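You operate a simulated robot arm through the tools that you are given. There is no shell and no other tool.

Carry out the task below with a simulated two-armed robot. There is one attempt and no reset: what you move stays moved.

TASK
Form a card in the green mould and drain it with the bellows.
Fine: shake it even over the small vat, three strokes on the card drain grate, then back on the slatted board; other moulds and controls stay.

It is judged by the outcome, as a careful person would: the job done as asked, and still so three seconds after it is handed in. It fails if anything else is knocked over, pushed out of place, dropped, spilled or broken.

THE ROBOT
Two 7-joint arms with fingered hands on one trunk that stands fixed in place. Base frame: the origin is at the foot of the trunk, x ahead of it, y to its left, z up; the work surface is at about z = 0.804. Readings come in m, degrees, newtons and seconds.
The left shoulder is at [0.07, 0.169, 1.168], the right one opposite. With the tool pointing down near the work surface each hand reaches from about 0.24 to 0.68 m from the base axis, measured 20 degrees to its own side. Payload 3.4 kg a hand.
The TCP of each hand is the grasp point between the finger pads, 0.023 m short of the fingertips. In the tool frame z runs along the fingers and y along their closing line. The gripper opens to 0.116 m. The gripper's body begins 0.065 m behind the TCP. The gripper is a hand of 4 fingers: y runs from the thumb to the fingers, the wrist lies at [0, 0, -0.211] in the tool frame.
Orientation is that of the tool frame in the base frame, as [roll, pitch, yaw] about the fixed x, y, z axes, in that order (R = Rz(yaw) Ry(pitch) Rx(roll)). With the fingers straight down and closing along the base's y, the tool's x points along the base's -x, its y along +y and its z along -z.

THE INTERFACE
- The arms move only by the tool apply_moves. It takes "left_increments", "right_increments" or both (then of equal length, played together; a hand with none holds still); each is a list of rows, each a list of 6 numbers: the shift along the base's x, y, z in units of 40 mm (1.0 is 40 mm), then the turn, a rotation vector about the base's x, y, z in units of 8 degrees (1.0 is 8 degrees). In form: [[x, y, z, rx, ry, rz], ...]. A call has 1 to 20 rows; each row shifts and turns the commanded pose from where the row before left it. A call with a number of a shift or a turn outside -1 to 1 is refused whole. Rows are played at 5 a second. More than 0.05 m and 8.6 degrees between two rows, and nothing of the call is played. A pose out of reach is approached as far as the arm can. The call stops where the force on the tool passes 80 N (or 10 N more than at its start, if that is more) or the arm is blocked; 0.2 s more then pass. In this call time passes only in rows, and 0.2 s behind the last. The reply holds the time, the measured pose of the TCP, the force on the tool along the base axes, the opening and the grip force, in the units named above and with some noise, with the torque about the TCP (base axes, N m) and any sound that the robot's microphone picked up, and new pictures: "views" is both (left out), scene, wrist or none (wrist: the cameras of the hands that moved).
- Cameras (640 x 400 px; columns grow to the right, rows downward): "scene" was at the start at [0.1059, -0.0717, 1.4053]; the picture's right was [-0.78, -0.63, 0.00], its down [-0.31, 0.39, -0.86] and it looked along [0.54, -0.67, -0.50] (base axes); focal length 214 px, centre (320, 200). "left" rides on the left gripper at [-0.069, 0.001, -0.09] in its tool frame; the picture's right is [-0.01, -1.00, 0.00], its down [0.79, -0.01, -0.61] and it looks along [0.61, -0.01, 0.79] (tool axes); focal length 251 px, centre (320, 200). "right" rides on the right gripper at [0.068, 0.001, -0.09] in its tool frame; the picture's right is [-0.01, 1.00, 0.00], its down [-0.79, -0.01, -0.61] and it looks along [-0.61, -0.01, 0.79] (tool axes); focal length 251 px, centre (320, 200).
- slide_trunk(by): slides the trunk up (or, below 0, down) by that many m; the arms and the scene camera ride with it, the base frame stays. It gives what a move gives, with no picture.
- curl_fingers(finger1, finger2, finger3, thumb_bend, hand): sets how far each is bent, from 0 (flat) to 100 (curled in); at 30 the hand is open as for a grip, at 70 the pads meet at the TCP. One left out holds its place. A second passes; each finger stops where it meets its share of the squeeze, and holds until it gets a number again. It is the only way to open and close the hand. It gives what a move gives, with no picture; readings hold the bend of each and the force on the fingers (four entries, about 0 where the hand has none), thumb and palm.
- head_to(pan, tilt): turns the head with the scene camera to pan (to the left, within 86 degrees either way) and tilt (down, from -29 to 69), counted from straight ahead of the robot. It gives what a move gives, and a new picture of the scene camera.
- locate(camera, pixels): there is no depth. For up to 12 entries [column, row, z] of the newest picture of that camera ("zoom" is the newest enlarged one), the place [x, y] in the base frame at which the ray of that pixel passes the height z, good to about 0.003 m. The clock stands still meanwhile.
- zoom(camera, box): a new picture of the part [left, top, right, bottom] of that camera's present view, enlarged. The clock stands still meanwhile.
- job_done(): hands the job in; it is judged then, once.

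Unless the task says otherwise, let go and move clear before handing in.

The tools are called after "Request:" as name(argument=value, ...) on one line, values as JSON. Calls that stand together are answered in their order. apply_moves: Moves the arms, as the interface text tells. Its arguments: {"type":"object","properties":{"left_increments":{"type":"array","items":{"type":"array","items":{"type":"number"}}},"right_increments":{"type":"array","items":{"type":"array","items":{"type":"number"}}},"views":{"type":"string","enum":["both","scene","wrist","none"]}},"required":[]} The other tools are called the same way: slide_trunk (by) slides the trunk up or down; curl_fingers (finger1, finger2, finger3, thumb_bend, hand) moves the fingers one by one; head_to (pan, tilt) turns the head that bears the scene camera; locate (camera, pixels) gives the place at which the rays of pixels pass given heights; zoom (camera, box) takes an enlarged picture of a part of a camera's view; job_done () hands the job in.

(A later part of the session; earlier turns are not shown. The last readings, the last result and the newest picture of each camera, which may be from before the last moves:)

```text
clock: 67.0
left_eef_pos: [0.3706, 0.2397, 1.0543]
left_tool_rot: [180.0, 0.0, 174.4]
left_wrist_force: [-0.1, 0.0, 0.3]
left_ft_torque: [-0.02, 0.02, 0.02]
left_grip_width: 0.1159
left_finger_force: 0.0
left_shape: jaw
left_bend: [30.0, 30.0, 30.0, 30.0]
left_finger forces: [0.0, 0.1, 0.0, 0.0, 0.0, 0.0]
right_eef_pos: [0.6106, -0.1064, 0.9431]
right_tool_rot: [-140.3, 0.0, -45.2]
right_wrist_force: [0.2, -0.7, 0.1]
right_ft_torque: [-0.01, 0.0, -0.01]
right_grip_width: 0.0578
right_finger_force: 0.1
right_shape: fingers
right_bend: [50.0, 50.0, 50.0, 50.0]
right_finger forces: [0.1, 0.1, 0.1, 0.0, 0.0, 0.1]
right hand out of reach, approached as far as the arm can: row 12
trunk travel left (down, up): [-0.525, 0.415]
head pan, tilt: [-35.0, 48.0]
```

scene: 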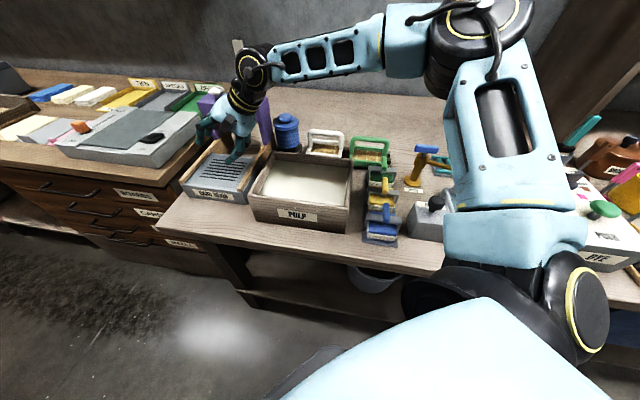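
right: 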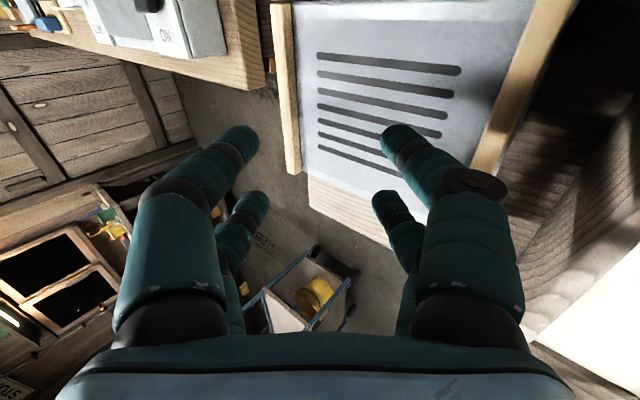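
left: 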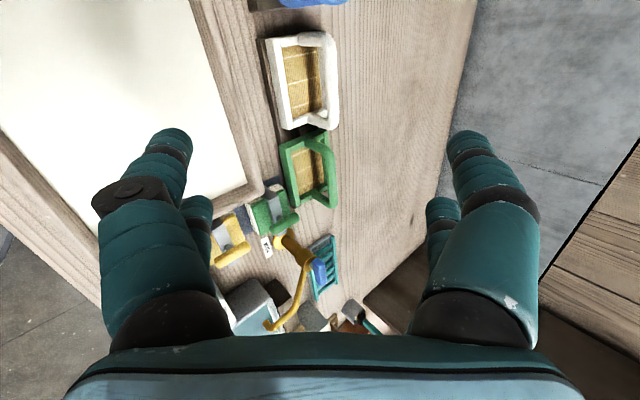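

R90 would need ~50° lean, too low over the stamps. Better idea: with only ~30° tilt along the bar and the hand offset 33 mm toward the handle's right post, one finger pair holds the bar and the other the post – a firm four-finger grip, and the grate is then easier to reach. I'll return to the mould in that posture.

Request:
apply_moves(right_increments=[[-0.2, -0.2, 0.8, -0.7, 0.7, 0], [-0.2, -0.2, 0.8, -0.7, 0.7, 0], [-0.3, -0.8, 0, -0.7, 0.7, 0], [-0.3, -0.8, 0, -0.7, 0.7, 0], [-0.3, -0.8, 0, -0.7, 0.7, 0], [-0.2, -0.55, 0, 0, 0, -0.9375], [-0.2, -0.55, 0, 0, 0, -0.9375], [-0.2, -0.55, 0, 0, 0, -0.9375], [-0.2, -0.55, 0, 0, 0, -0.9375], [-0.2, -0.55, 0, 0, 0, -0.9375], [-0.2, -0.55, 0, 0, 0, -0.9375], [-0.2, -0.55, 0, 0, 0, -0.9375], [-0.2, -0.55, 0, 0, 0, -0.9375], [-0.2, -0.55, 0, 0, 0, -0.9375], [-0.2, -0.55, 0, 0, 0, -0.9375], [-0.2, -0.55, 0, 0, 0, -0.9375], [-0.2, -0.55, 0, 0, 0, -0.9375]], views="none")

Request:
apply_moves(right_increments=[[-0.046, -0.1, 0, 0.53, -0.53, 0], [-0.046, -0.1, 0, 0.53, -0.53, 0], [-0.046, -0.1, 0, 0.53, -0.53, 0], [-0.046, -0.1, 0, 0.53, -0.53, 0], [-0.046, -0.1, 0, 0.53, -0.53, 0]], views="both")

```text
clock: 70.7
left_eef_pos: [0.3691, 0.24, 1.0554]
left_tool_rot: [-180.0, 0.1, 174.4]
left_wrist_force: [-0.4, -0.3, -0.2]
left_ft_torque: [-0.04, 0.0, 0.02]
left_grip_width: 0.1158
left_finger_force: 0.0
left_shape: jaw
left_bend: [30.0, 30.0, 30.0, 30.0]
left_finger forces: [0.1, 0.0, 0.0, 0.1, 0.0, 0.0]
right_eef_pos: [0.4477, -0.497, 1.0025]
right_tool_rot: [-180.0, 0.0, -135.2]
right_wrist_force: [0.3, -0.8, -0.2]
right_ft_torque: [0.0, 0.04, 0.0]
right_grip_width: 0.058
right_finger_force: 0.1
right_shape: fingers
right_bend: [50.0, 50.0, 50.0, 50.0]
right_finger forces: [0.0, 0.1, 0.0, 0.0, 0.1, 0.0]
right hand out of reach, approached as far as the arm can: row 2, 4
trunk travel left (down, up): [-0.525, 0.415]
head pan, tilt: [-35.0, 48.0]
```

```text
clock: 71.8
left_eef_pos: [0.3693, 0.2387, 1.055]
left_tool_rot: [-180.0, 0.2, 174.3]
left_wrist_force: [-0.6, 0.4, -0.3]
left_ft_torque: [0.02, 0.0, -0.03]
left_grip_width: 0.1159
left_finger_force: 0.1
left_shape: jaw
left_bend: [30.0, 30.0, 30.0, 30.0]
left_finger forces: [0.0, 0.0, 0.1, 0.1, 0.0, 0.0]
right_eef_pos: [0.4401, -0.518, 1.0033]
right_tool_rot: [179.9, 30.1, -135.3]
right_wrist_force: [-0.3, -0.6, 0.4]
right_ft_torque: [0.02, 0.01, 0.05]
right_grip_width: 0.0581
right_finger_force: 0.0
right_shape: fingers
right_bend: [50.0, 50.0, 50.0, 50.0]
right_finger forces: [0.1, 0.0, 0.0, 0.0, 0.1, 0.0]
trunk travel left (down, up): [-0.525, 0.415]
head pan, tilt: [-35.0, 48.0]
```

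scene: 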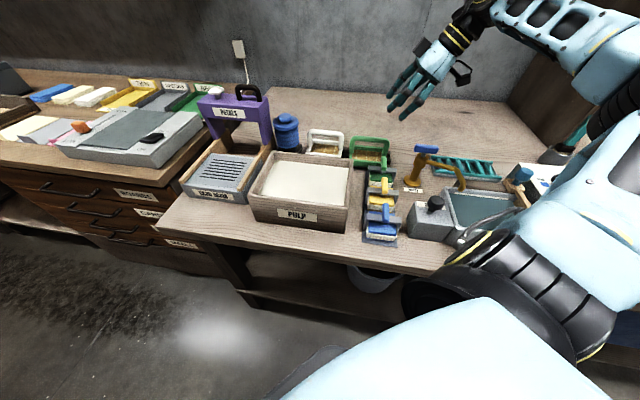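
right: 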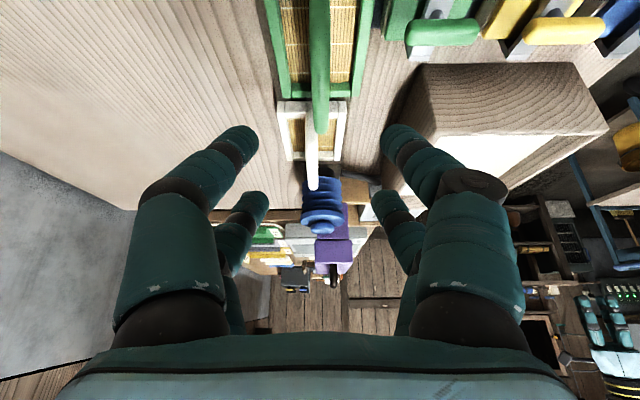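

The hand is at (0.440,-0.518,1.003), tilt 30°. Narrowing the fingers to 58 and descending to z≈0.93 with the offset correction.

Request:
curl_fingers(hand="right", finger1=57, finger2=57, finger3=57, thumb_bend=57)

Request:
apply_moves(right_increments=[[0.16, 0.19, -0.5, 0, 0, 0], [0.17, 0.19, -0.5, 0, 0, 0], [0, 0, -0.4, 0, 0, 0], [0, 0, -0.4, 0, 0, 0]], views="both")

Request:
zoom(camera="scene", box=[300, 80, 460, 200])

Request:
zoom(camera="right", box=[180, 0, 460, 260])

```text
clock: 72.8
left_eef_pos: [0.3706, 0.2398, 1.0546]
left_tool_rot: [180.0, -0.1, 174.2]
left_wrist_force: [-0.1, -0.3, -0.4]
left_ft_torque: [0.03, 0.02, -0.01]
left_grip_width: 0.1157
left_finger_force: 0.1
left_shape: jaw
left_bend: [30.0, 30.0, 30.0, 30.0]
left_finger forces: [0.0, 0.0, 0.0, 0.1, 0.0, 0.0]
right_eef_pos: [0.4387, -0.5173, 1.0034]
right_tool_rot: [179.9, 30.0, -135.3]
right_wrist_force: [-0.3, 0.4, -0.3]
right_ft_torque: [0.0, -0.03, 0.01]
right_grip_width: 0.0412
right_finger_force: 0.1
right_shape: fingers
right_bend: [56.0, 56.0, 56.0, 56.0]
right_finger forces: [0.0, 0.0, 0.0, 0.0, 0.1, 0.1]
trunk travel left (down, up): [-0.525, 0.415]
head pan, tilt: [-35.0, 48.0]
```

```text
clock: 73.8
left_eef_pos: [0.3712, 0.2388, 1.0549]
left_tool_rot: [-180.0, 0.0, 174.4]
left_wrist_force: [-0.4, -0.4, -0.2]
left_ft_torque: [0.03, 0.0, 0.0]
left_grip_width: 0.116
left_finger_force: 0.1
left_shape: jaw
left_bend: [30.0, 30.0, 30.0, 30.0]
left_finger forces: [0.0, 0.0, 0.0, 0.1, 0.0, 0.0]
right_eef_pos: [0.4524, -0.502, 0.9305]
right_tool_rot: [179.9, 30.1, -135.2]
right_wrist_force: [-0.1, 0.2, 0.7]
right_ft_torque: [-0.01, 0.01, 0.01]
right_grip_width: 0.041
right_finger_force: 0.0
right_shape: fingers
right_bend: [56.0, 56.0, 56.0, 56.0]
right_finger forces: [0.0, 0.0, 0.0, 0.0, 0.0, 0.0]
trunk travel left (down, up): [-0.525, 0.415]
head pan, tilt: [-35.0, 48.0]
```

scene: 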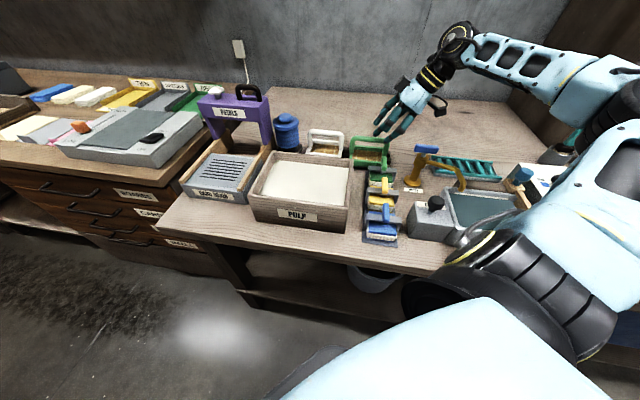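
right: 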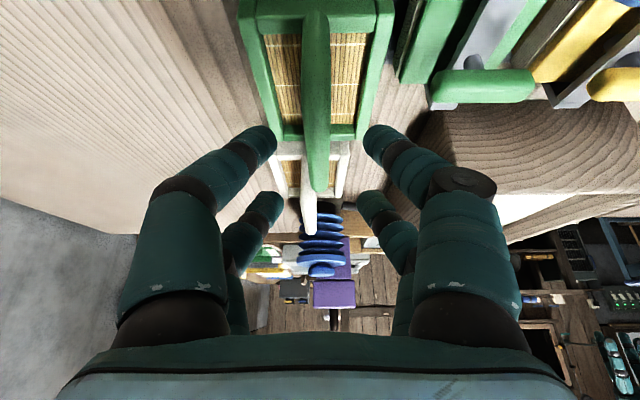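

```text
3.33 times, centred on (380, 140) of scene
```

zoom: 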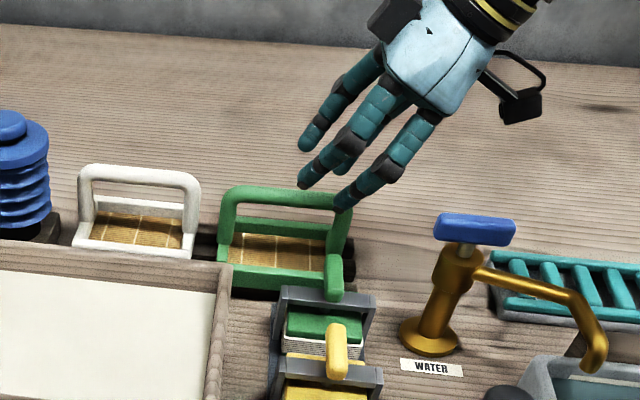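

```text
1.54 times, centred on (320, 130) of right
```

zoom: 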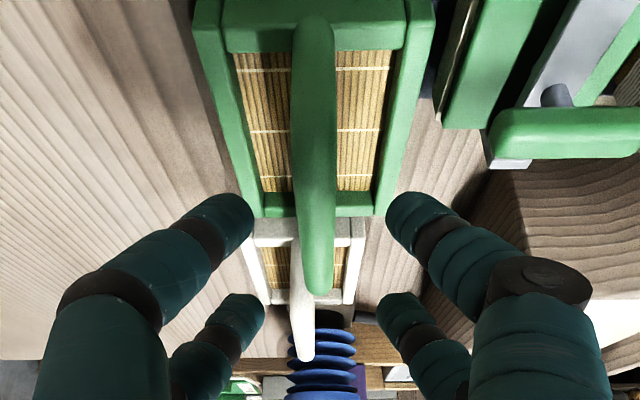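

The bar is centred within ~2 mm between the fingers. Descending to z≈0.885 and then closing.

Request:
apply_moves(right_increments=[[0.03, -0.03, -0.4, 0, 0, 0], [0, 0, -0.4, 0, 0, 0], [0, 0, -0.34, 0, 0, 0]], views="none")

Request:
zoom(camera="scene", box=[310, 90, 430, 190])

Request:
zoom(camera="right", box=[180, 0, 460, 260])

```text
clock: 74.7
left_eef_pos: [0.3692, 0.2391, 1.0552]
left_tool_rot: [180.0, 0.0, 174.2]
left_wrist_force: [0.7, -0.1, 0.1]
left_ft_torque: [-0.01, -0.01, 0.02]
left_grip_width: 0.1157
left_finger_force: 0.1
left_shape: jaw
left_bend: [30.0, 30.0, 30.0, 30.0]
left_finger forces: [0.1, 0.1, 0.0, 0.1, 0.0, 0.1]
right_eef_pos: [0.4524, -0.5037, 0.886]
right_tool_rot: [179.9, 30.0, -135.4]
right_wrist_force: [-0.4, -0.4, -0.8]
right_ft_torque: [0.01, 0.01, -0.02]
right_grip_width: 0.0412
right_finger_force: 0.0
right_shape: fingers
right_bend: [56.0, 56.0, 56.0, 56.0]
right_finger forces: [0.0, 0.1, 0.0, 0.0, 0.0, 0.0]
trunk travel left (down, up): [-0.525, 0.415]
head pan, tilt: [-35.0, 48.0]
```

```text
4.00 times, centred on (370, 140) of scene
```

zoom: 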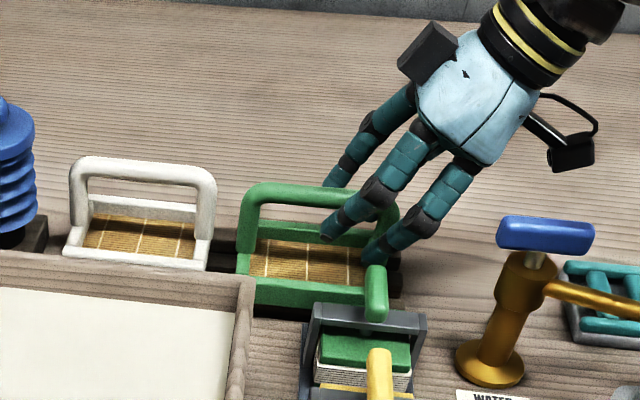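

```text
1.54 times, centred on (320, 130) of right
```

zoom: 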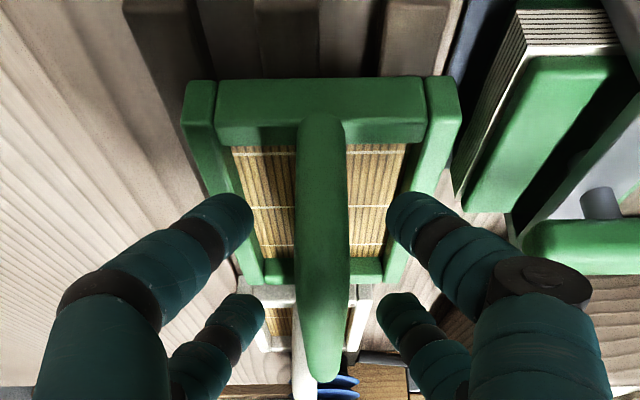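

Fingers straddle the bar and the right post with no contact. Closing.

Request:
curl_fingers(hand="right", finger1=75, finger2=75, finger3=75, thumb_bend=75)

Request:
zoom(camera="scene", box=[310, 90, 430, 190])

Request:
zoom(camera="right", box=[180, 0, 460, 260])

```text
clock: 75.7
left_eef_pos: [0.37, 0.2402, 1.0546]
left_tool_rot: [-180.0, -0.1, 174.3]
left_wrist_force: [0.4, -0.1, -0.6]
left_ft_torque: [0.0, 0.01, -0.05]
left_grip_width: 0.1158
left_finger_force: 0.1
left_shape: jaw
left_bend: [30.0, 30.0, 30.0, 30.0]
left_finger forces: [0.0, 0.0, 0.1, 0.0, 0.0, 0.0]
right_eef_pos: [0.4547, -0.5028, 0.8861]
right_tool_rot: [179.9, 29.9, -135.2]
right_wrist_force: [-0.5, 0.2, -1.4]
right_ft_torque: [-0.02, 0.03, -0.01]
right_grip_width: 0.0063
right_finger_force: 14.7
right_shape: fingers
right_bend: [71.0, 71.0, 71.0, 70.0]
right_finger forces: [6.9, 7.5, 7.4, 0.0, 6.4, 0.0]
trunk travel left (down, up): [-0.525, 0.415]
head pan, tilt: [-35.0, 48.0]
```

```text
4.00 times, centred on (370, 140) of scene
```

zoom: 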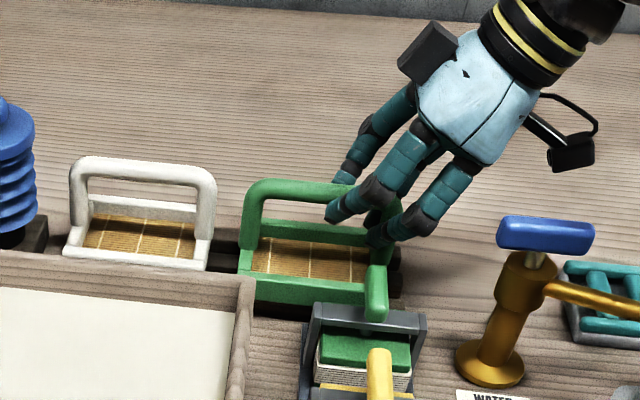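

```text
1.54 times, centred on (320, 130) of right
```

zoom: 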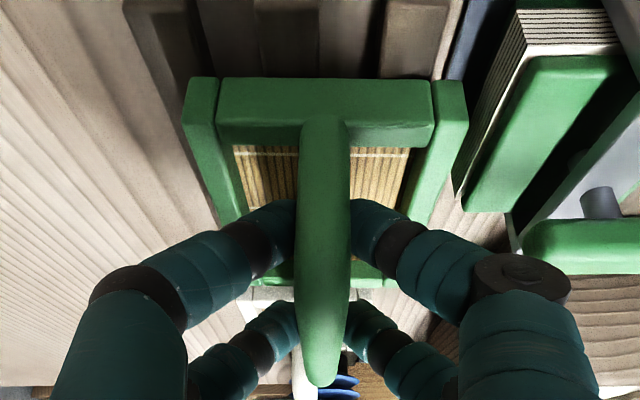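

All four digits now carry ~7 N (grip 14.7 N) – a solid grip. I'll lift 20 mm gently and check that the mould stays level.

Request:
apply_moves(right_increments=[[0, 0, 0.25, 0, 0, 0], [0, 0, 0.25, 0, 0, 0], [0, 0, 0.25, 0, 0, 0]], views="both")

Request:
zoom(camera="scene", box=[310, 90, 430, 190])

```text
clock: 76.5
left_eef_pos: [0.37, 0.2401, 1.0551]
left_tool_rot: [180.0, -0.1, 174.3]
left_wrist_force: [0.0, 0.5, 0.5]
left_ft_torque: [-0.02, -0.01, -0.03]
left_grip_width: 0.1158
left_finger_force: 0.1
left_shape: jaw
left_bend: [30.0, 30.0, 30.0, 30.0]
left_finger forces: [0.0, 0.0, 0.0, 0.0, 0.1, 0.0]
right_eef_pos: [0.4534, -0.503, 0.9176]
right_tool_rot: [179.9, 30.0, -135.2]
right_wrist_force: [0.3, -0.4, -0.9]
right_ft_torque: [-0.02, 0.01, 0.0]
right_grip_width: 0.0061
right_finger_force: 13.9
right_shape: fingers
right_bend: [72.0, 71.0, 71.0, 70.0]
right_finger forces: [6.9, 7.4, 7.4, 0.0, 6.6, 0.0]
trunk travel left (down, up): [-0.525, 0.415]
head pan, tilt: [-35.0, 48.0]
```

scene: 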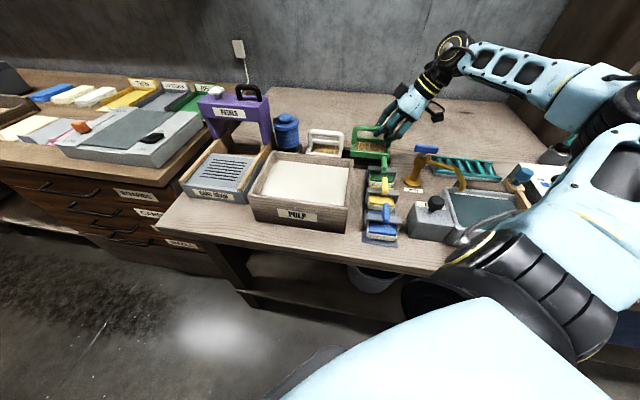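
right: 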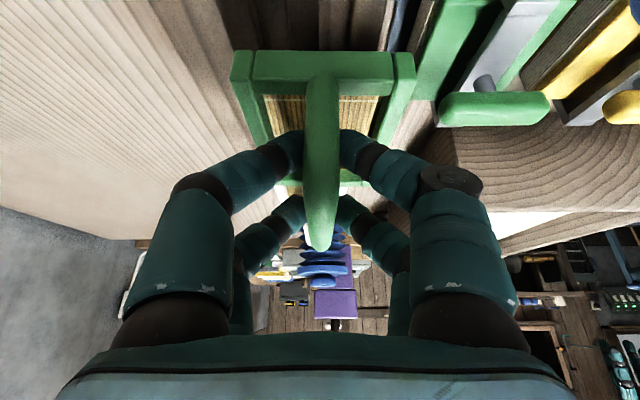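

```text
4.00 times, centred on (370, 140) of scene
```

zoom: 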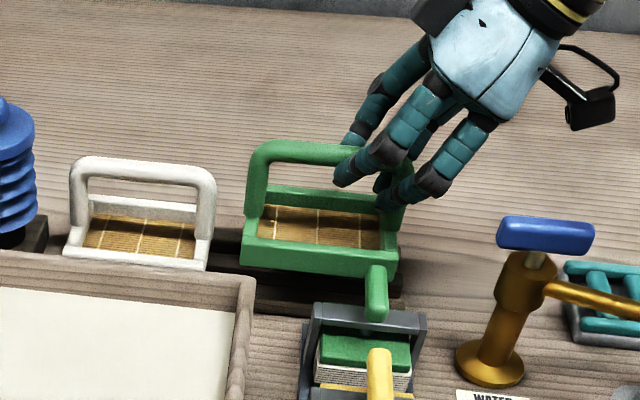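

The mould lifts level (its front edge is parallel to the white mould's) with the grip steady. Now raise to clear the vat rim and carry it over the vat's centre.

Request:
apply_moves(right_increments=[[0, 0, 0.6, 0, 0, 0], [0, 0, 0.6, 0, 0, 0], [0, 0, 0.55, 0, 0, 0], [-0.085, 0.7, 0, 0, 0, 0], [-0.085, 0.7, 0, 0, 0, 0], [-0.085, 0.7, 0, 0, 0, 0], [-0.085, 0.7, 0, 0, 0, 0], [-0.085, 0.7, 0, 0, 0, 0], [-0.085, 0.7, 0, 0, 0, 0], [-0.085, 0.7, 0, 0, 0, 0], [-0.085, 0.7, 0, 0, 0, 0], [-0.085, 0.7, 0, 0, 0, 0]], views="both")

Request:
zoom(camera="scene", box=[220, 80, 400, 230])

```text
clock: 79.0
left_eef_pos: [0.3697, 0.2394, 1.055]
left_tool_rot: [-179.9, 0.0, 174.3]
left_wrist_force: [-0.6, -0.8, -0.5]
left_ft_torque: [-0.03, -0.03, 0.01]
left_grip_width: 0.1158
left_finger_force: 0.1
left_shape: jaw
left_bend: [30.0, 30.0, 30.0, 30.0]
left_finger forces: [0.0, 0.0, 0.0, 0.0, 0.1, 0.1]
right_eef_pos: [0.4235, -0.2507, 0.9856]
right_tool_rot: [179.9, 29.9, -135.3]
right_wrist_force: [-0.2, -0.7, -0.8]
right_ft_torque: [-0.04, 0.0, -0.02]
right_grip_width: 0.0052
right_finger_force: 14.0
right_shape: fingers
right_bend: [72.0, 72.0, 72.0, 71.0]
right_finger forces: [6.2, 7.2, 7.4, 0.1, 6.5, 0.0]
trunk travel left (down, up): [-0.525, 0.415]
head pan, tilt: [-35.0, 48.0]
```

scene: 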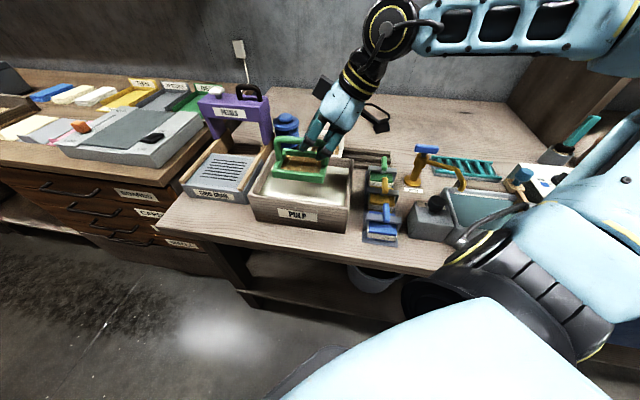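
right: 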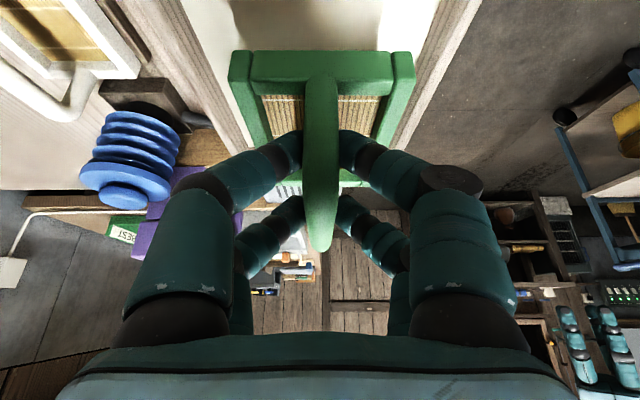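

```text
2.67 times, centred on (310, 155) of scene
```

zoom: 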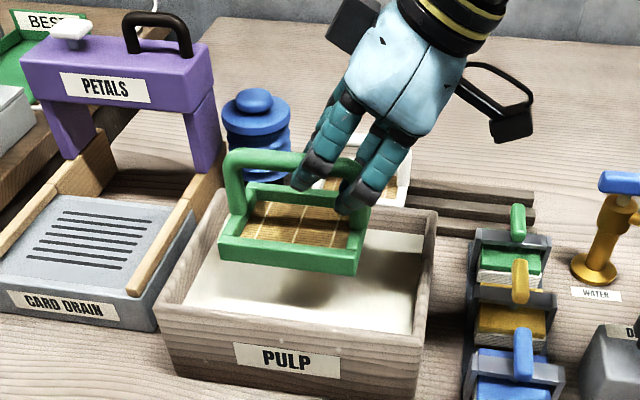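

The mould is centred over the vat (pulp visible all around, shadow near (300,285) in the zoom). Lowering slowly into the pulp, first to tray-bottom ≈0.85.

Request:
apply_moves(right_increments=[[0, 0, -0.4, 0, 0, 0], [0, 0, -0.4, 0, 0, 0], [0, 0, -0.4, 0, 0, 0], [0, 0, -0.4, 0, 0, 0]], views="both")

Request:
zoom(camera="scene", box=[220, 80, 400, 230])

```text
clock: 80.0
left_eef_pos: [0.3715, 0.2394, 1.0544]
left_tool_rot: [-179.9, 0.0, 174.3]
left_wrist_force: [-0.6, 0.6, 0.3]
left_ft_torque: [0.0, -0.01, -0.03]
left_grip_width: 0.1161
left_finger_force: 0.1
left_shape: jaw
left_bend: [30.0, 30.0, 30.0, 30.0]
left_finger forces: [0.1, 0.0, 0.0, 0.1, 0.0, 0.1]
right_eef_pos: [0.4224, -0.2521, 0.9221]
right_tool_rot: [179.9, 30.0, -135.2]
right_wrist_force: [0.1, 0.3, -1.0]
right_ft_torque: [0.01, 0.02, 0.02]
right_grip_width: 0.0052
right_finger_force: 13.5
right_shape: fingers
right_bend: [72.0, 72.0, 72.0, 71.0]
right_finger forces: [6.0, 7.1, 7.1, 0.0, 6.6, 0.1]
trunk travel left (down, up): [-0.525, 0.415]
head pan, tilt: [-35.0, 48.0]
```

scene: 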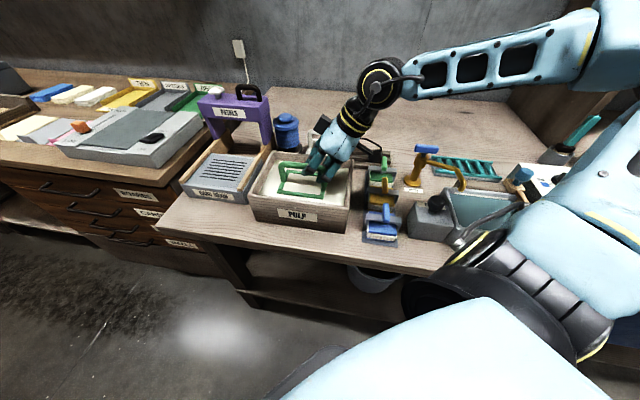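
right: 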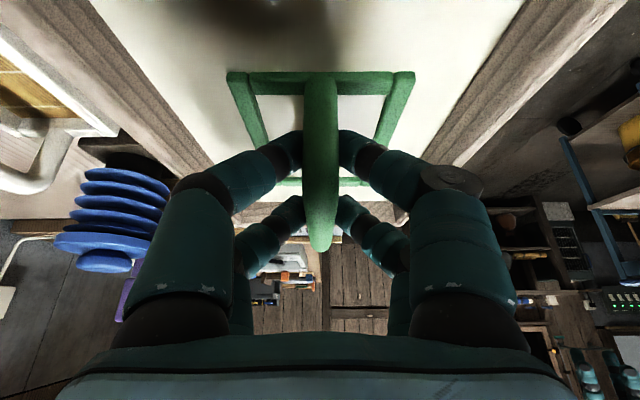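

```text
2.67 times, centred on (310, 155) of scene
```

zoom: 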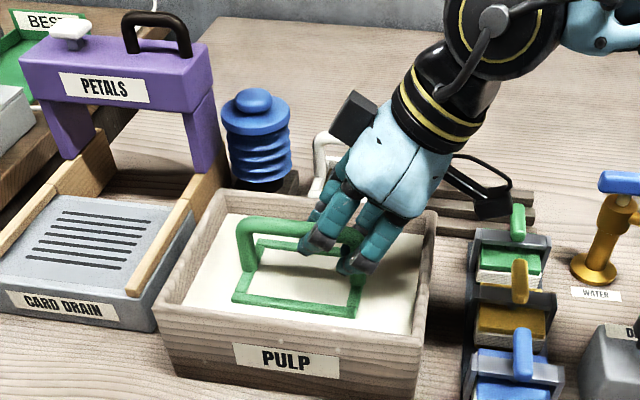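

The screen is already under the surface (white pulp inside the green frame). I'll sink the rim just below the surface, pause, then lift slowly and level above the pulp.

Request:
apply_moves(right_increments=[[0, 0, -0.2, 0, 0, 0], [0, 0, -0.2, 0, 0, 0], [0, 0, 0, 0, 0, 0], [0, 0, 0, 0, 0, 0]], views="none")

Request:
zoom(camera="scene", box=[220, 80, 400, 230])

```text
clock: 81.0
left_eef_pos: [0.37, 0.2415, 1.0557]
left_tool_rot: [-180.0, 0.1, 174.3]
left_wrist_force: [-0.7, -0.5, -0.5]
left_ft_torque: [0.01, -0.01, 0.01]
left_grip_width: 0.116
left_finger_force: 0.0
left_shape: jaw
left_bend: [30.0, 30.0, 30.0, 30.0]
left_finger forces: [0.1, 0.0, 0.1, 0.0, 0.1, 0.0]
right_eef_pos: [0.4226, -0.2515, 0.9052]
right_tool_rot: [179.9, 29.9, -135.2]
right_wrist_force: [0.4, 0.3, -0.9]
right_ft_torque: [-0.02, -0.01, 0.01]
right_grip_width: 0.0051
right_finger_force: 13.7
right_shape: fingers
right_bend: [72.0, 72.0, 72.0, 71.0]
right_finger forces: [5.8, 7.1, 7.2, 0.1, 6.7, 0.1]
trunk travel left (down, up): [-0.525, 0.415]
head pan, tilt: [-35.0, 48.0]
```

```text
2.67 times, centred on (310, 155) of scene
```

zoom: 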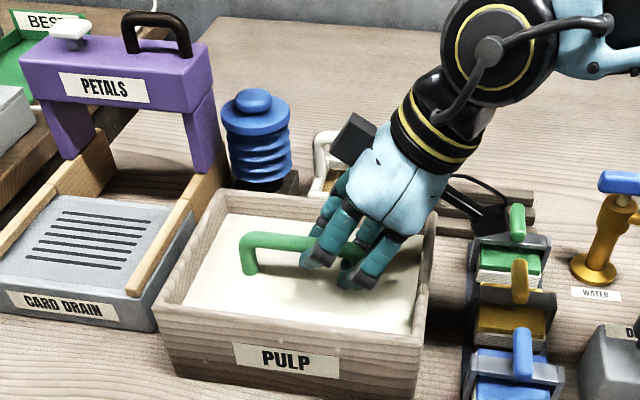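

Fully submerged, forces normal. Lifting slowly, level.

Request:
apply_moves(right_increments=[[0, 0, 0.25, 0, 0, 0], [0, 0, 0.25, 0, 0, 0], [0, 0, 0.25, 0, 0, 0], [0, 0, 0.25, 0, 0, 0], [0, 0, 0.25, 0, 0, 0], [0, 0, 0.25, 0, 0, 0], [0, 0, 0, 0, 0, 0]], views="both")

Request:
zoom(camera="scene", box=[260, 110, 380, 220])

Request:
zoom(camera="right", box=[200, 20, 440, 220])

```text
clock: 82.7
left_eef_pos: [0.3696, 0.2397, 1.0542]
left_tool_rot: [180.0, 0.0, 174.3]
left_wrist_force: [-0.5, -0.5, -0.4]
left_ft_torque: [0.02, -0.04, 0.0]
left_grip_width: 0.116
left_finger_force: 0.0
left_shape: jaw
left_bend: [30.0, 30.0, 30.0, 30.0]
left_finger forces: [0.0, 0.0, 0.0, 0.1, 0.0, 0.0]
right_eef_pos: [0.4228, -0.2518, 0.9651]
right_tool_rot: [180.0, 30.0, -135.2]
right_wrist_force: [-0.4, 0.3, -0.6]
right_ft_torque: [-0.05, 0.02, -0.01]
right_grip_width: 0.0045
right_finger_force: 13.2
right_shape: fingers
right_bend: [72.0, 72.0, 72.0, 71.0]
right_finger forces: [5.5, 7.0, 7.1, 0.0, 6.5, 0.0]
trunk travel left (down, up): [-0.525, 0.415]
head pan, tilt: [-35.0, 48.0]
```

scene: 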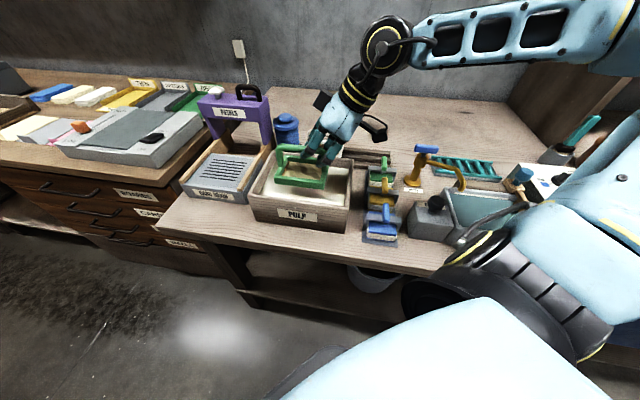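
right: 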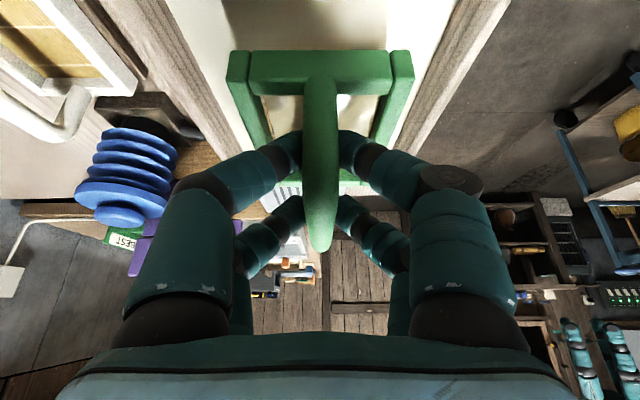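

```text
3.64 times, centred on (320, 165) of scene
```

zoom: 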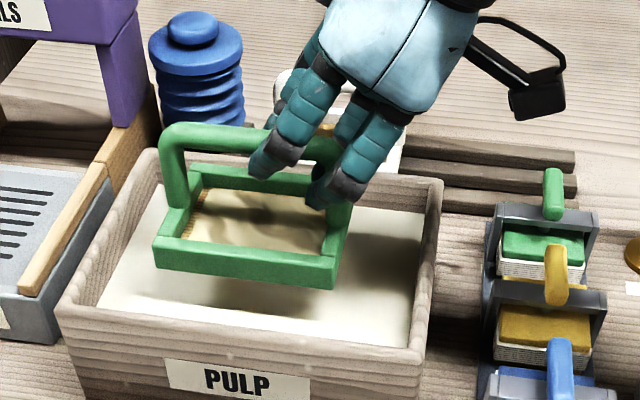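

```text
2.00 times, centred on (320, 120) of right
```

zoom: 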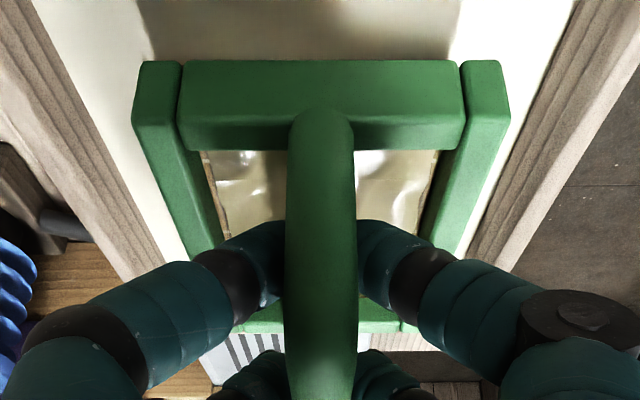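

The wet pulp in the frame is wavy and uneven (bare corners at the edges). I'll shake it level over the vat, fore-aft then side-to-side, about ±12 mm.

Request:
apply_moves(right_increments=[[0.212, -0.212, 0, 0, 0, 0], [-0.424, 0.424, 0, 0, 0, 0], [0.424, -0.424, 0, 0, 0, 0], [-0.424, 0.424, 0, 0, 0, 0], [0.424, -0.424, 0, 0, 0, 0], [-0.424, 0.424, 0, 0, 0, 0], [0.424, -0.424, 0, 0, 0, 0], [-0.424, 0.424, 0, 0, 0, 0], [0.424, -0.424, 0, 0, 0, 0], [-0.212, 0.212, 0, 0, 0, 0], [0.212, 0.212, 0, 0, 0, 0], [-0.424, -0.424, 0, 0, 0, 0], [0.424, 0.424, 0, 0, 0, 0], [-0.424, -0.424, 0, 0, 0, 0], [0.424, 0.424, 0, 0, 0, 0], [-0.424, -0.424, 0, 0, 0, 0], [0.424, 0.424, 0, 0, 0, 0], [-0.424, -0.424, 0, 0, 0, 0], [0.424, 0.424, 0, 0, 0, 0], [-0.212, -0.212, 0, 0, 0, 0]], views="both")

Request:
zoom(camera="scene", box=[260, 110, 380, 220])

Request:
zoom(camera="right", box=[200, 20, 440, 220])

```text
clock: 86.8
left_eef_pos: [0.3694, 0.2396, 1.0558]
left_tool_rot: [179.9, 0.1, 174.3]
left_wrist_force: [-0.2, 0.5, 0.4]
left_ft_torque: [0.0, -0.02, 0.0]
left_grip_width: 0.1157
left_finger_force: 0.0
left_shape: jaw
left_bend: [30.0, 30.0, 30.0, 30.0]
left_finger forces: [0.1, 0.1, 0.0, 0.0, 0.0, 0.1]
right_eef_pos: [0.4214, -0.2516, 0.9655]
right_tool_rot: [-180.0, 30.1, -135.2]
right_wrist_force: [0.0, -0.8, -0.1]
right_ft_torque: [0.0, 0.06, -0.01]
right_grip_width: 0.0039
right_finger_force: 12.8
right_shape: fingers
right_bend: [72.0, 72.0, 72.0, 71.0]
right_finger forces: [5.2, 6.9, 6.9, 0.1, 6.3, 0.0]
trunk travel left (down, up): [-0.525, 0.415]
head pan, tilt: [-35.0, 48.0]
```

scene: 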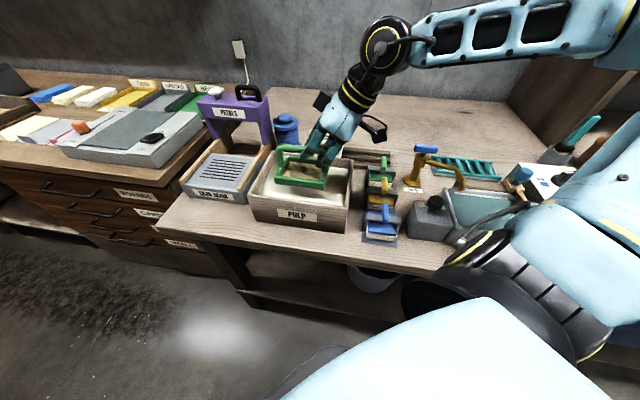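
right: 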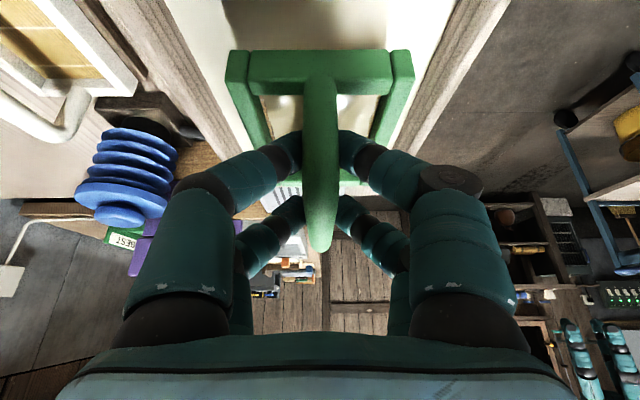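

```text
3.64 times, centred on (320, 165) of scene
```

zoom: 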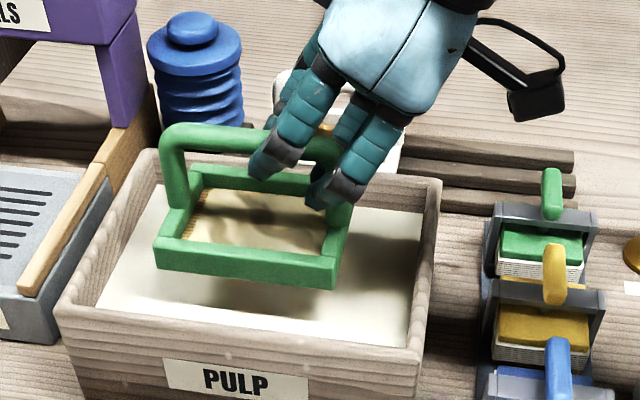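

```text
2.00 times, centred on (320, 120) of right
```

zoom: 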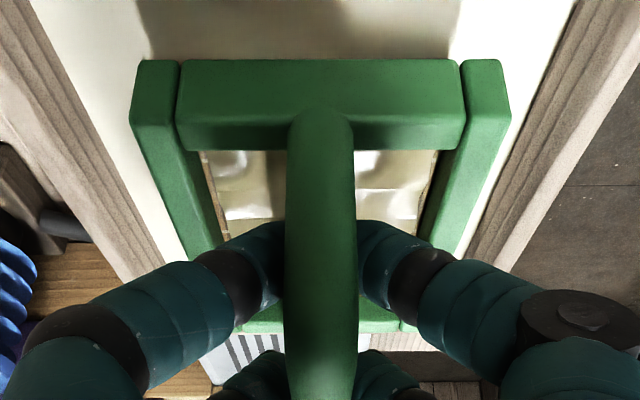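

The layer looks smoother from the scene but the wrist view still shows some ripples. I'll zoom in harder to judge.

Request:
zoom(camera="scene", box=[290, 145, 360, 200])

Request:
zoom(camera="right", box=[250, 70, 410, 170])

```text
7.27 times, centred on (325, 172) of scene
```

zoom: 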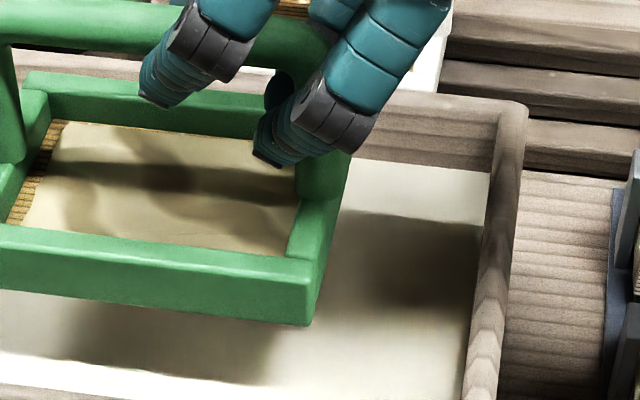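

```text
4.00 times, centred on (330, 120) of right
```

zoom: 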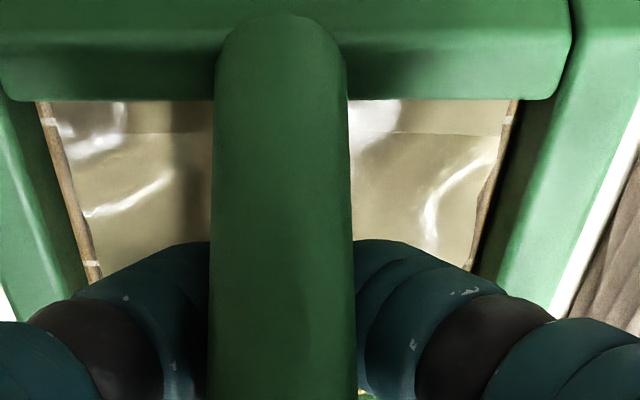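

Still some ripples and a bare strip at the left end. Another round of shaking with slightly bigger strokes, still inside the vat outline.

Request:
apply_moves(right_increments=[[0.28, -0.28, 0, 0, 0, 0], [-0.56, 0.56, 0, 0, 0, 0], [0.56, -0.56, 0, 0, 0, 0], [-0.56, 0.56, 0, 0, 0, 0], [0.56, -0.56, 0, 0, 0, 0], [-0.56, 0.56, 0, 0, 0, 0], [0.56, -0.56, 0, 0, 0, 0], [-0.56, 0.56, 0, 0, 0, 0], [0.56, -0.56, 0, 0, 0, 0], [-0.28, 0.28, 0, 0, 0, 0], [0.28, 0.28, 0, 0, 0, 0], [-0.56, -0.56, 0, 0, 0, 0], [0.56, 0.56, 0, 0, 0, 0], [-0.56, -0.56, 0, 0, 0, 0], [0.56, 0.56, 0, 0, 0, 0], [-0.56, -0.56, 0, 0, 0, 0], [0.56, 0.56, 0, 0, 0, 0], [-0.56, -0.56, 0, 0, 0, 0], [0.56, 0.56, 0, 0, 0, 0], [-0.28, -0.28, 0, 0, 0, 0]], views="both")

Request:
zoom(camera="scene", box=[290, 145, 360, 200])

Request:
zoom(camera="right", box=[250, 70, 410, 170])

```text
clock: 91.0
left_eef_pos: [0.3685, 0.2391, 1.0553]
left_tool_rot: [-179.9, 0.1, 174.3]
left_wrist_force: [-0.9, -0.6, -0.5]
left_ft_torque: [0.04, -0.01, 0.03]
left_grip_width: 0.1157
left_finger_force: 0.0
left_shape: jaw
left_bend: [30.0, 30.0, 30.0, 30.0]
left_finger forces: [0.1, 0.1, 0.0, 0.0, 0.0, 0.1]
right_eef_pos: [0.4211, -0.2502, 0.9642]
right_tool_rot: [180.0, 30.2, -135.2]
right_wrist_force: [-1.0, -0.2, -0.4]
right_ft_torque: [-0.01, -0.02, -0.02]
right_grip_width: 0.0031
right_finger_force: 12.4
right_shape: fingers
right_bend: [73.0, 72.0, 72.0, 71.0]
right_finger forces: [4.8, 6.5, 6.6, 0.0, 6.2, 0.1]
trunk travel left (down, up): [-0.525, 0.415]
head pan, tilt: [-35.0, 48.0]
```

scene: 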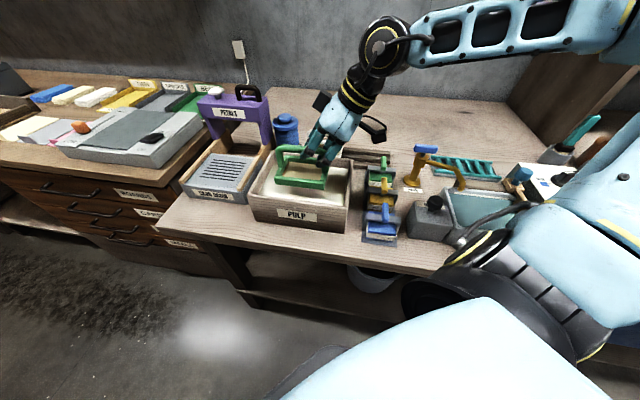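
right: 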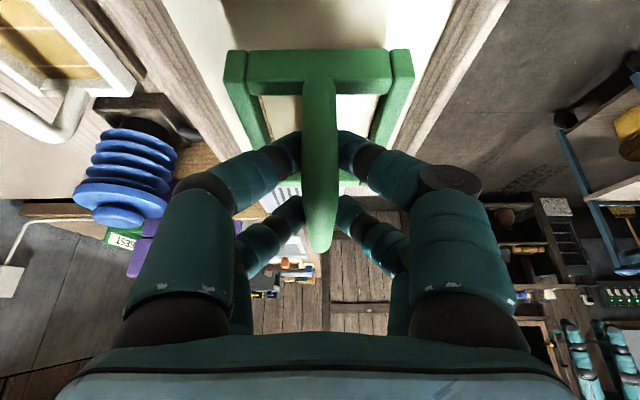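

```text
7.27 times, centred on (325, 172) of scene
```

zoom: 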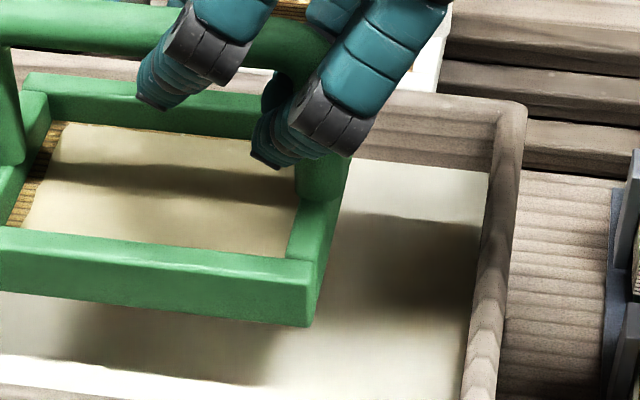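

```text
4.00 times, centred on (330, 120) of right
```

zoom: 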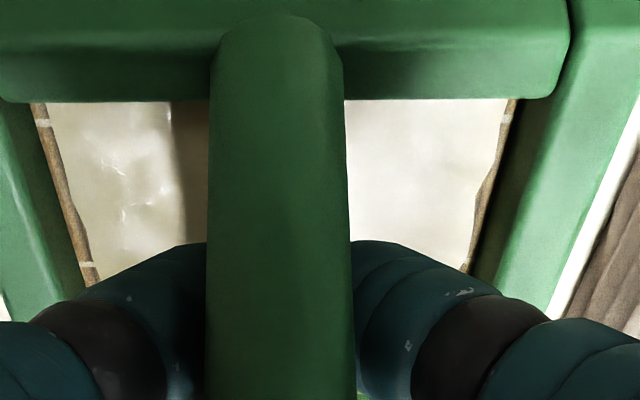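

The layer is now smooth and even except faint ripples at (130,180) in the wrist zoom. One short final shake, then hold over the vat for drips.

Request:
apply_moves(right_increments=[[0.25, 0.25, 0, 0, 0, 0], [-0.5, -0.5, 0, 0, 0, 0], [0.5, 0.5, 0, 0, 0, 0], [-0.5, -0.5, 0, 0, 0, 0], [0.25, 0.25, 0, 0, 0, 0], [0.25, -0.25, 0, 0, 0, 0], [-0.5, 0.5, 0, 0, 0, 0], [0.5, -0.5, 0, 0, 0, 0], [-0.5, 0.5, 0, 0, 0, 0], [0.25, -0.25, 0, 0, 0, 0], [0, 0, 0, 0, 0, 0], [0, 0, 0, 0, 0, 0], [0, 0, 0, 0, 0, 0], [0, 0, 0, 0, 0, 0], [0, 0, 0, 0, 0, 0], [0, 0, 0, 0, 0, 0], [0, 0, 0, 0, 0, 0], [0, 0, 0, 0, 0, 0], [0, 0, 0, 0, 0, 0], [0, 0, 0, 0, 0, 0]], views="wrist")

Request:
zoom(camera="scene", box=[290, 145, 360, 200])

Request:
zoom(camera="right", box=[250, 70, 410, 170])

```text
clock: 95.2
left_eef_pos: [0.3693, 0.2405, 1.055]
left_tool_rot: [180.0, 0.0, 174.2]
left_wrist_force: [0.6, -0.5, 0.5]
left_ft_torque: [-0.01, -0.02, 0.0]
left_grip_width: 0.116
left_finger_force: 0.0
left_shape: jaw
left_bend: [30.0, 30.0, 30.0, 30.0]
left_finger forces: [0.0, 0.0, 0.0, 0.1, 0.0, 0.0]
right_eef_pos: [0.4228, -0.2525, 0.9666]
right_tool_rot: [179.8, 30.0, -135.4]
right_wrist_force: [0.6, 0.2, -0.5]
right_ft_torque: [-0.04, 0.02, 0.01]
right_grip_width: 0.002
right_finger_force: 12.0
right_shape: fingers
right_bend: [73.0, 72.0, 72.0, 71.0]
right_finger forces: [4.7, 6.4, 6.7, 0.0, 6.0, 0.0]
trunk travel left (down, up): [-0.525, 0.415]
head pan, tilt: [-35.0, 48.0]
```

right: 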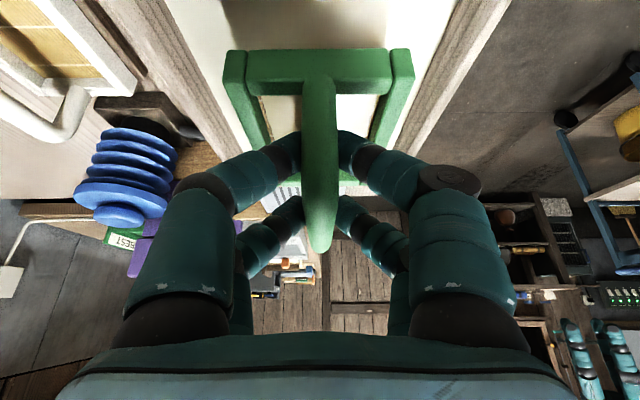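

```text
7.27 times, centred on (325, 172) of scene
```

zoom: 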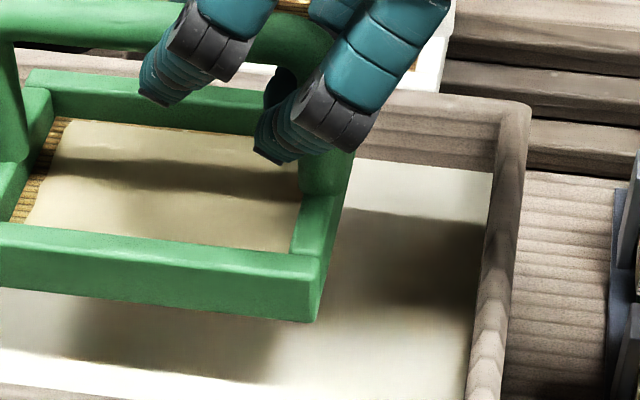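

```text
4.00 times, centred on (330, 120) of right
```

zoom: 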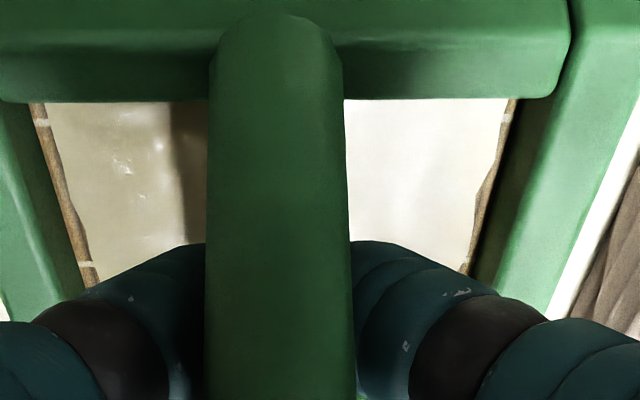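

Even and smooth. Now carry it level over to above the card drain grate (centre ≈ (0.627,-0.092)), keeping the bottom above rim and rails.

Request:
apply_moves(right_increments=[[0, 0, 0.25, 0, 0, 0], [0.2, 0.15, 0.25, 0, 0, 0], [0.44, 0.33, 0, 0, 0, 0], [0.44, 0.33, 0, 0, 0, 0], [0.44, 0.33, 0, 0, 0, 0], [0.44, 0.33, 0, 0, 0, 0], [0.44, 0.33, 0, 0, 0, 0], [0.44, 0.33, 0, 0, 0, 0], [0.44, 0.33, 0, 0, 0, 0], [0.44, 0.33, 0, 0, 0, 0], [0.44, 0.33, 0, 0, 0, 0], [0.4, 0.29, 0, 0, 0, 0], [0, 0, 0, 0, 0, 0]], views="both")

Request:
zoom(camera="scene", box=[170, 70, 350, 220])

```text
clock: 98.0
left_eef_pos: [0.3686, 0.2384, 1.0551]
left_tool_rot: [-179.9, 0.0, 174.3]
left_wrist_force: [-0.3, -0.6, -0.4]
left_ft_torque: [0.02, -0.01, -0.02]
left_grip_width: 0.1161
left_finger_force: 0.0
left_shape: jaw
left_bend: [30.0, 30.0, 30.0, 30.0]
left_finger forces: [0.0, 0.0, 0.0, 0.0, 0.1, 0.0]
right_eef_pos: [0.6042, -0.1153, 0.9858]
right_tool_rot: [179.9, 29.9, -135.3]
right_wrist_force: [-0.1, 0.2, -0.7]
right_ft_torque: [0.0, 0.02, 0.0]
right_grip_width: 0.0013
right_finger_force: 11.2
right_shape: fingers
right_bend: [73.0, 72.0, 72.0, 72.0]
right_finger forces: [4.9, 6.1, 6.2, 0.0, 5.0, 0.1]
trunk travel left (down, up): [-0.525, 0.415]
head pan, tilt: [-35.0, 48.0]
```

scene: 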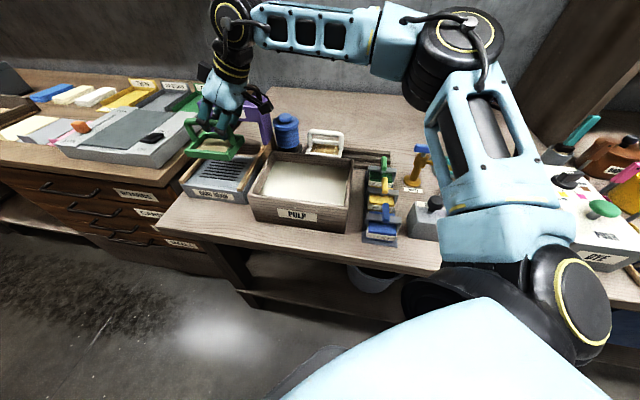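
right: 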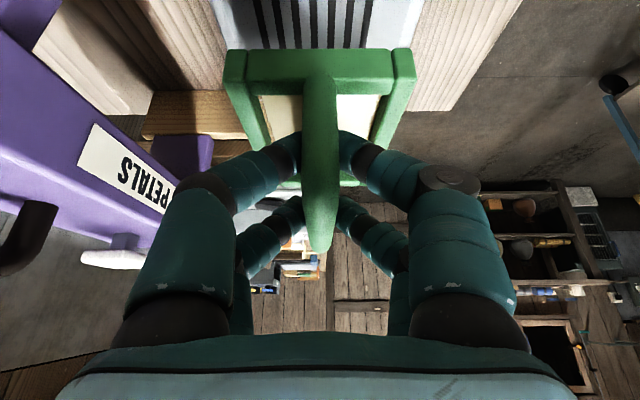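

```text
2.67 times, centred on (260, 145) of scene
```

zoom: 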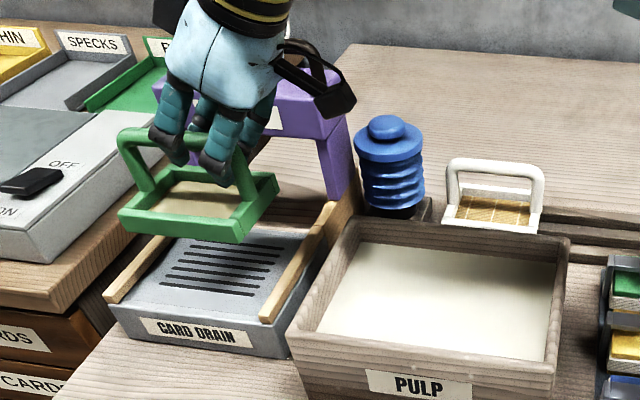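

Over the grate, no reach warnings. I'll check lateral alignment with the slots in the wrist view.

Request:
zoom(camera="right", box=[200, 0, 440, 100])

Request:
locate(camera="right", pixels=[[253, 30, 0.855], [376, 30, 0.855], [214, 20, 0.855], [425, 20, 0.855], [230, 55, 0.945], [410, 55, 0.945]])

```text
2.67 times, centred on (320, 50) of right
```

zoom: 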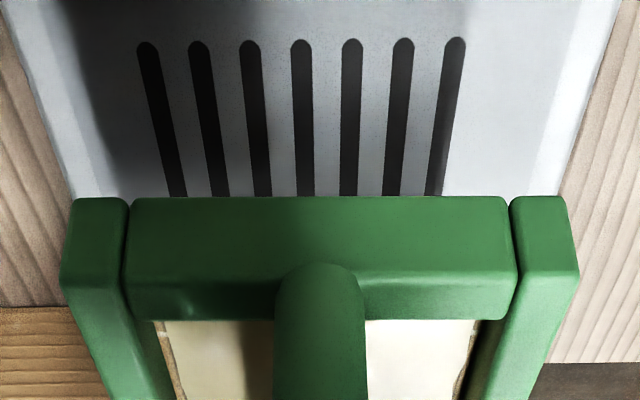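

```text
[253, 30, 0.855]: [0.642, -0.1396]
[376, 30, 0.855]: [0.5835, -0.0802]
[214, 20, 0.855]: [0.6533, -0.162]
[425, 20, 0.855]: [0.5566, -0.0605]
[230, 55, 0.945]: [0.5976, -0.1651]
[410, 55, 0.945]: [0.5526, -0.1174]
```

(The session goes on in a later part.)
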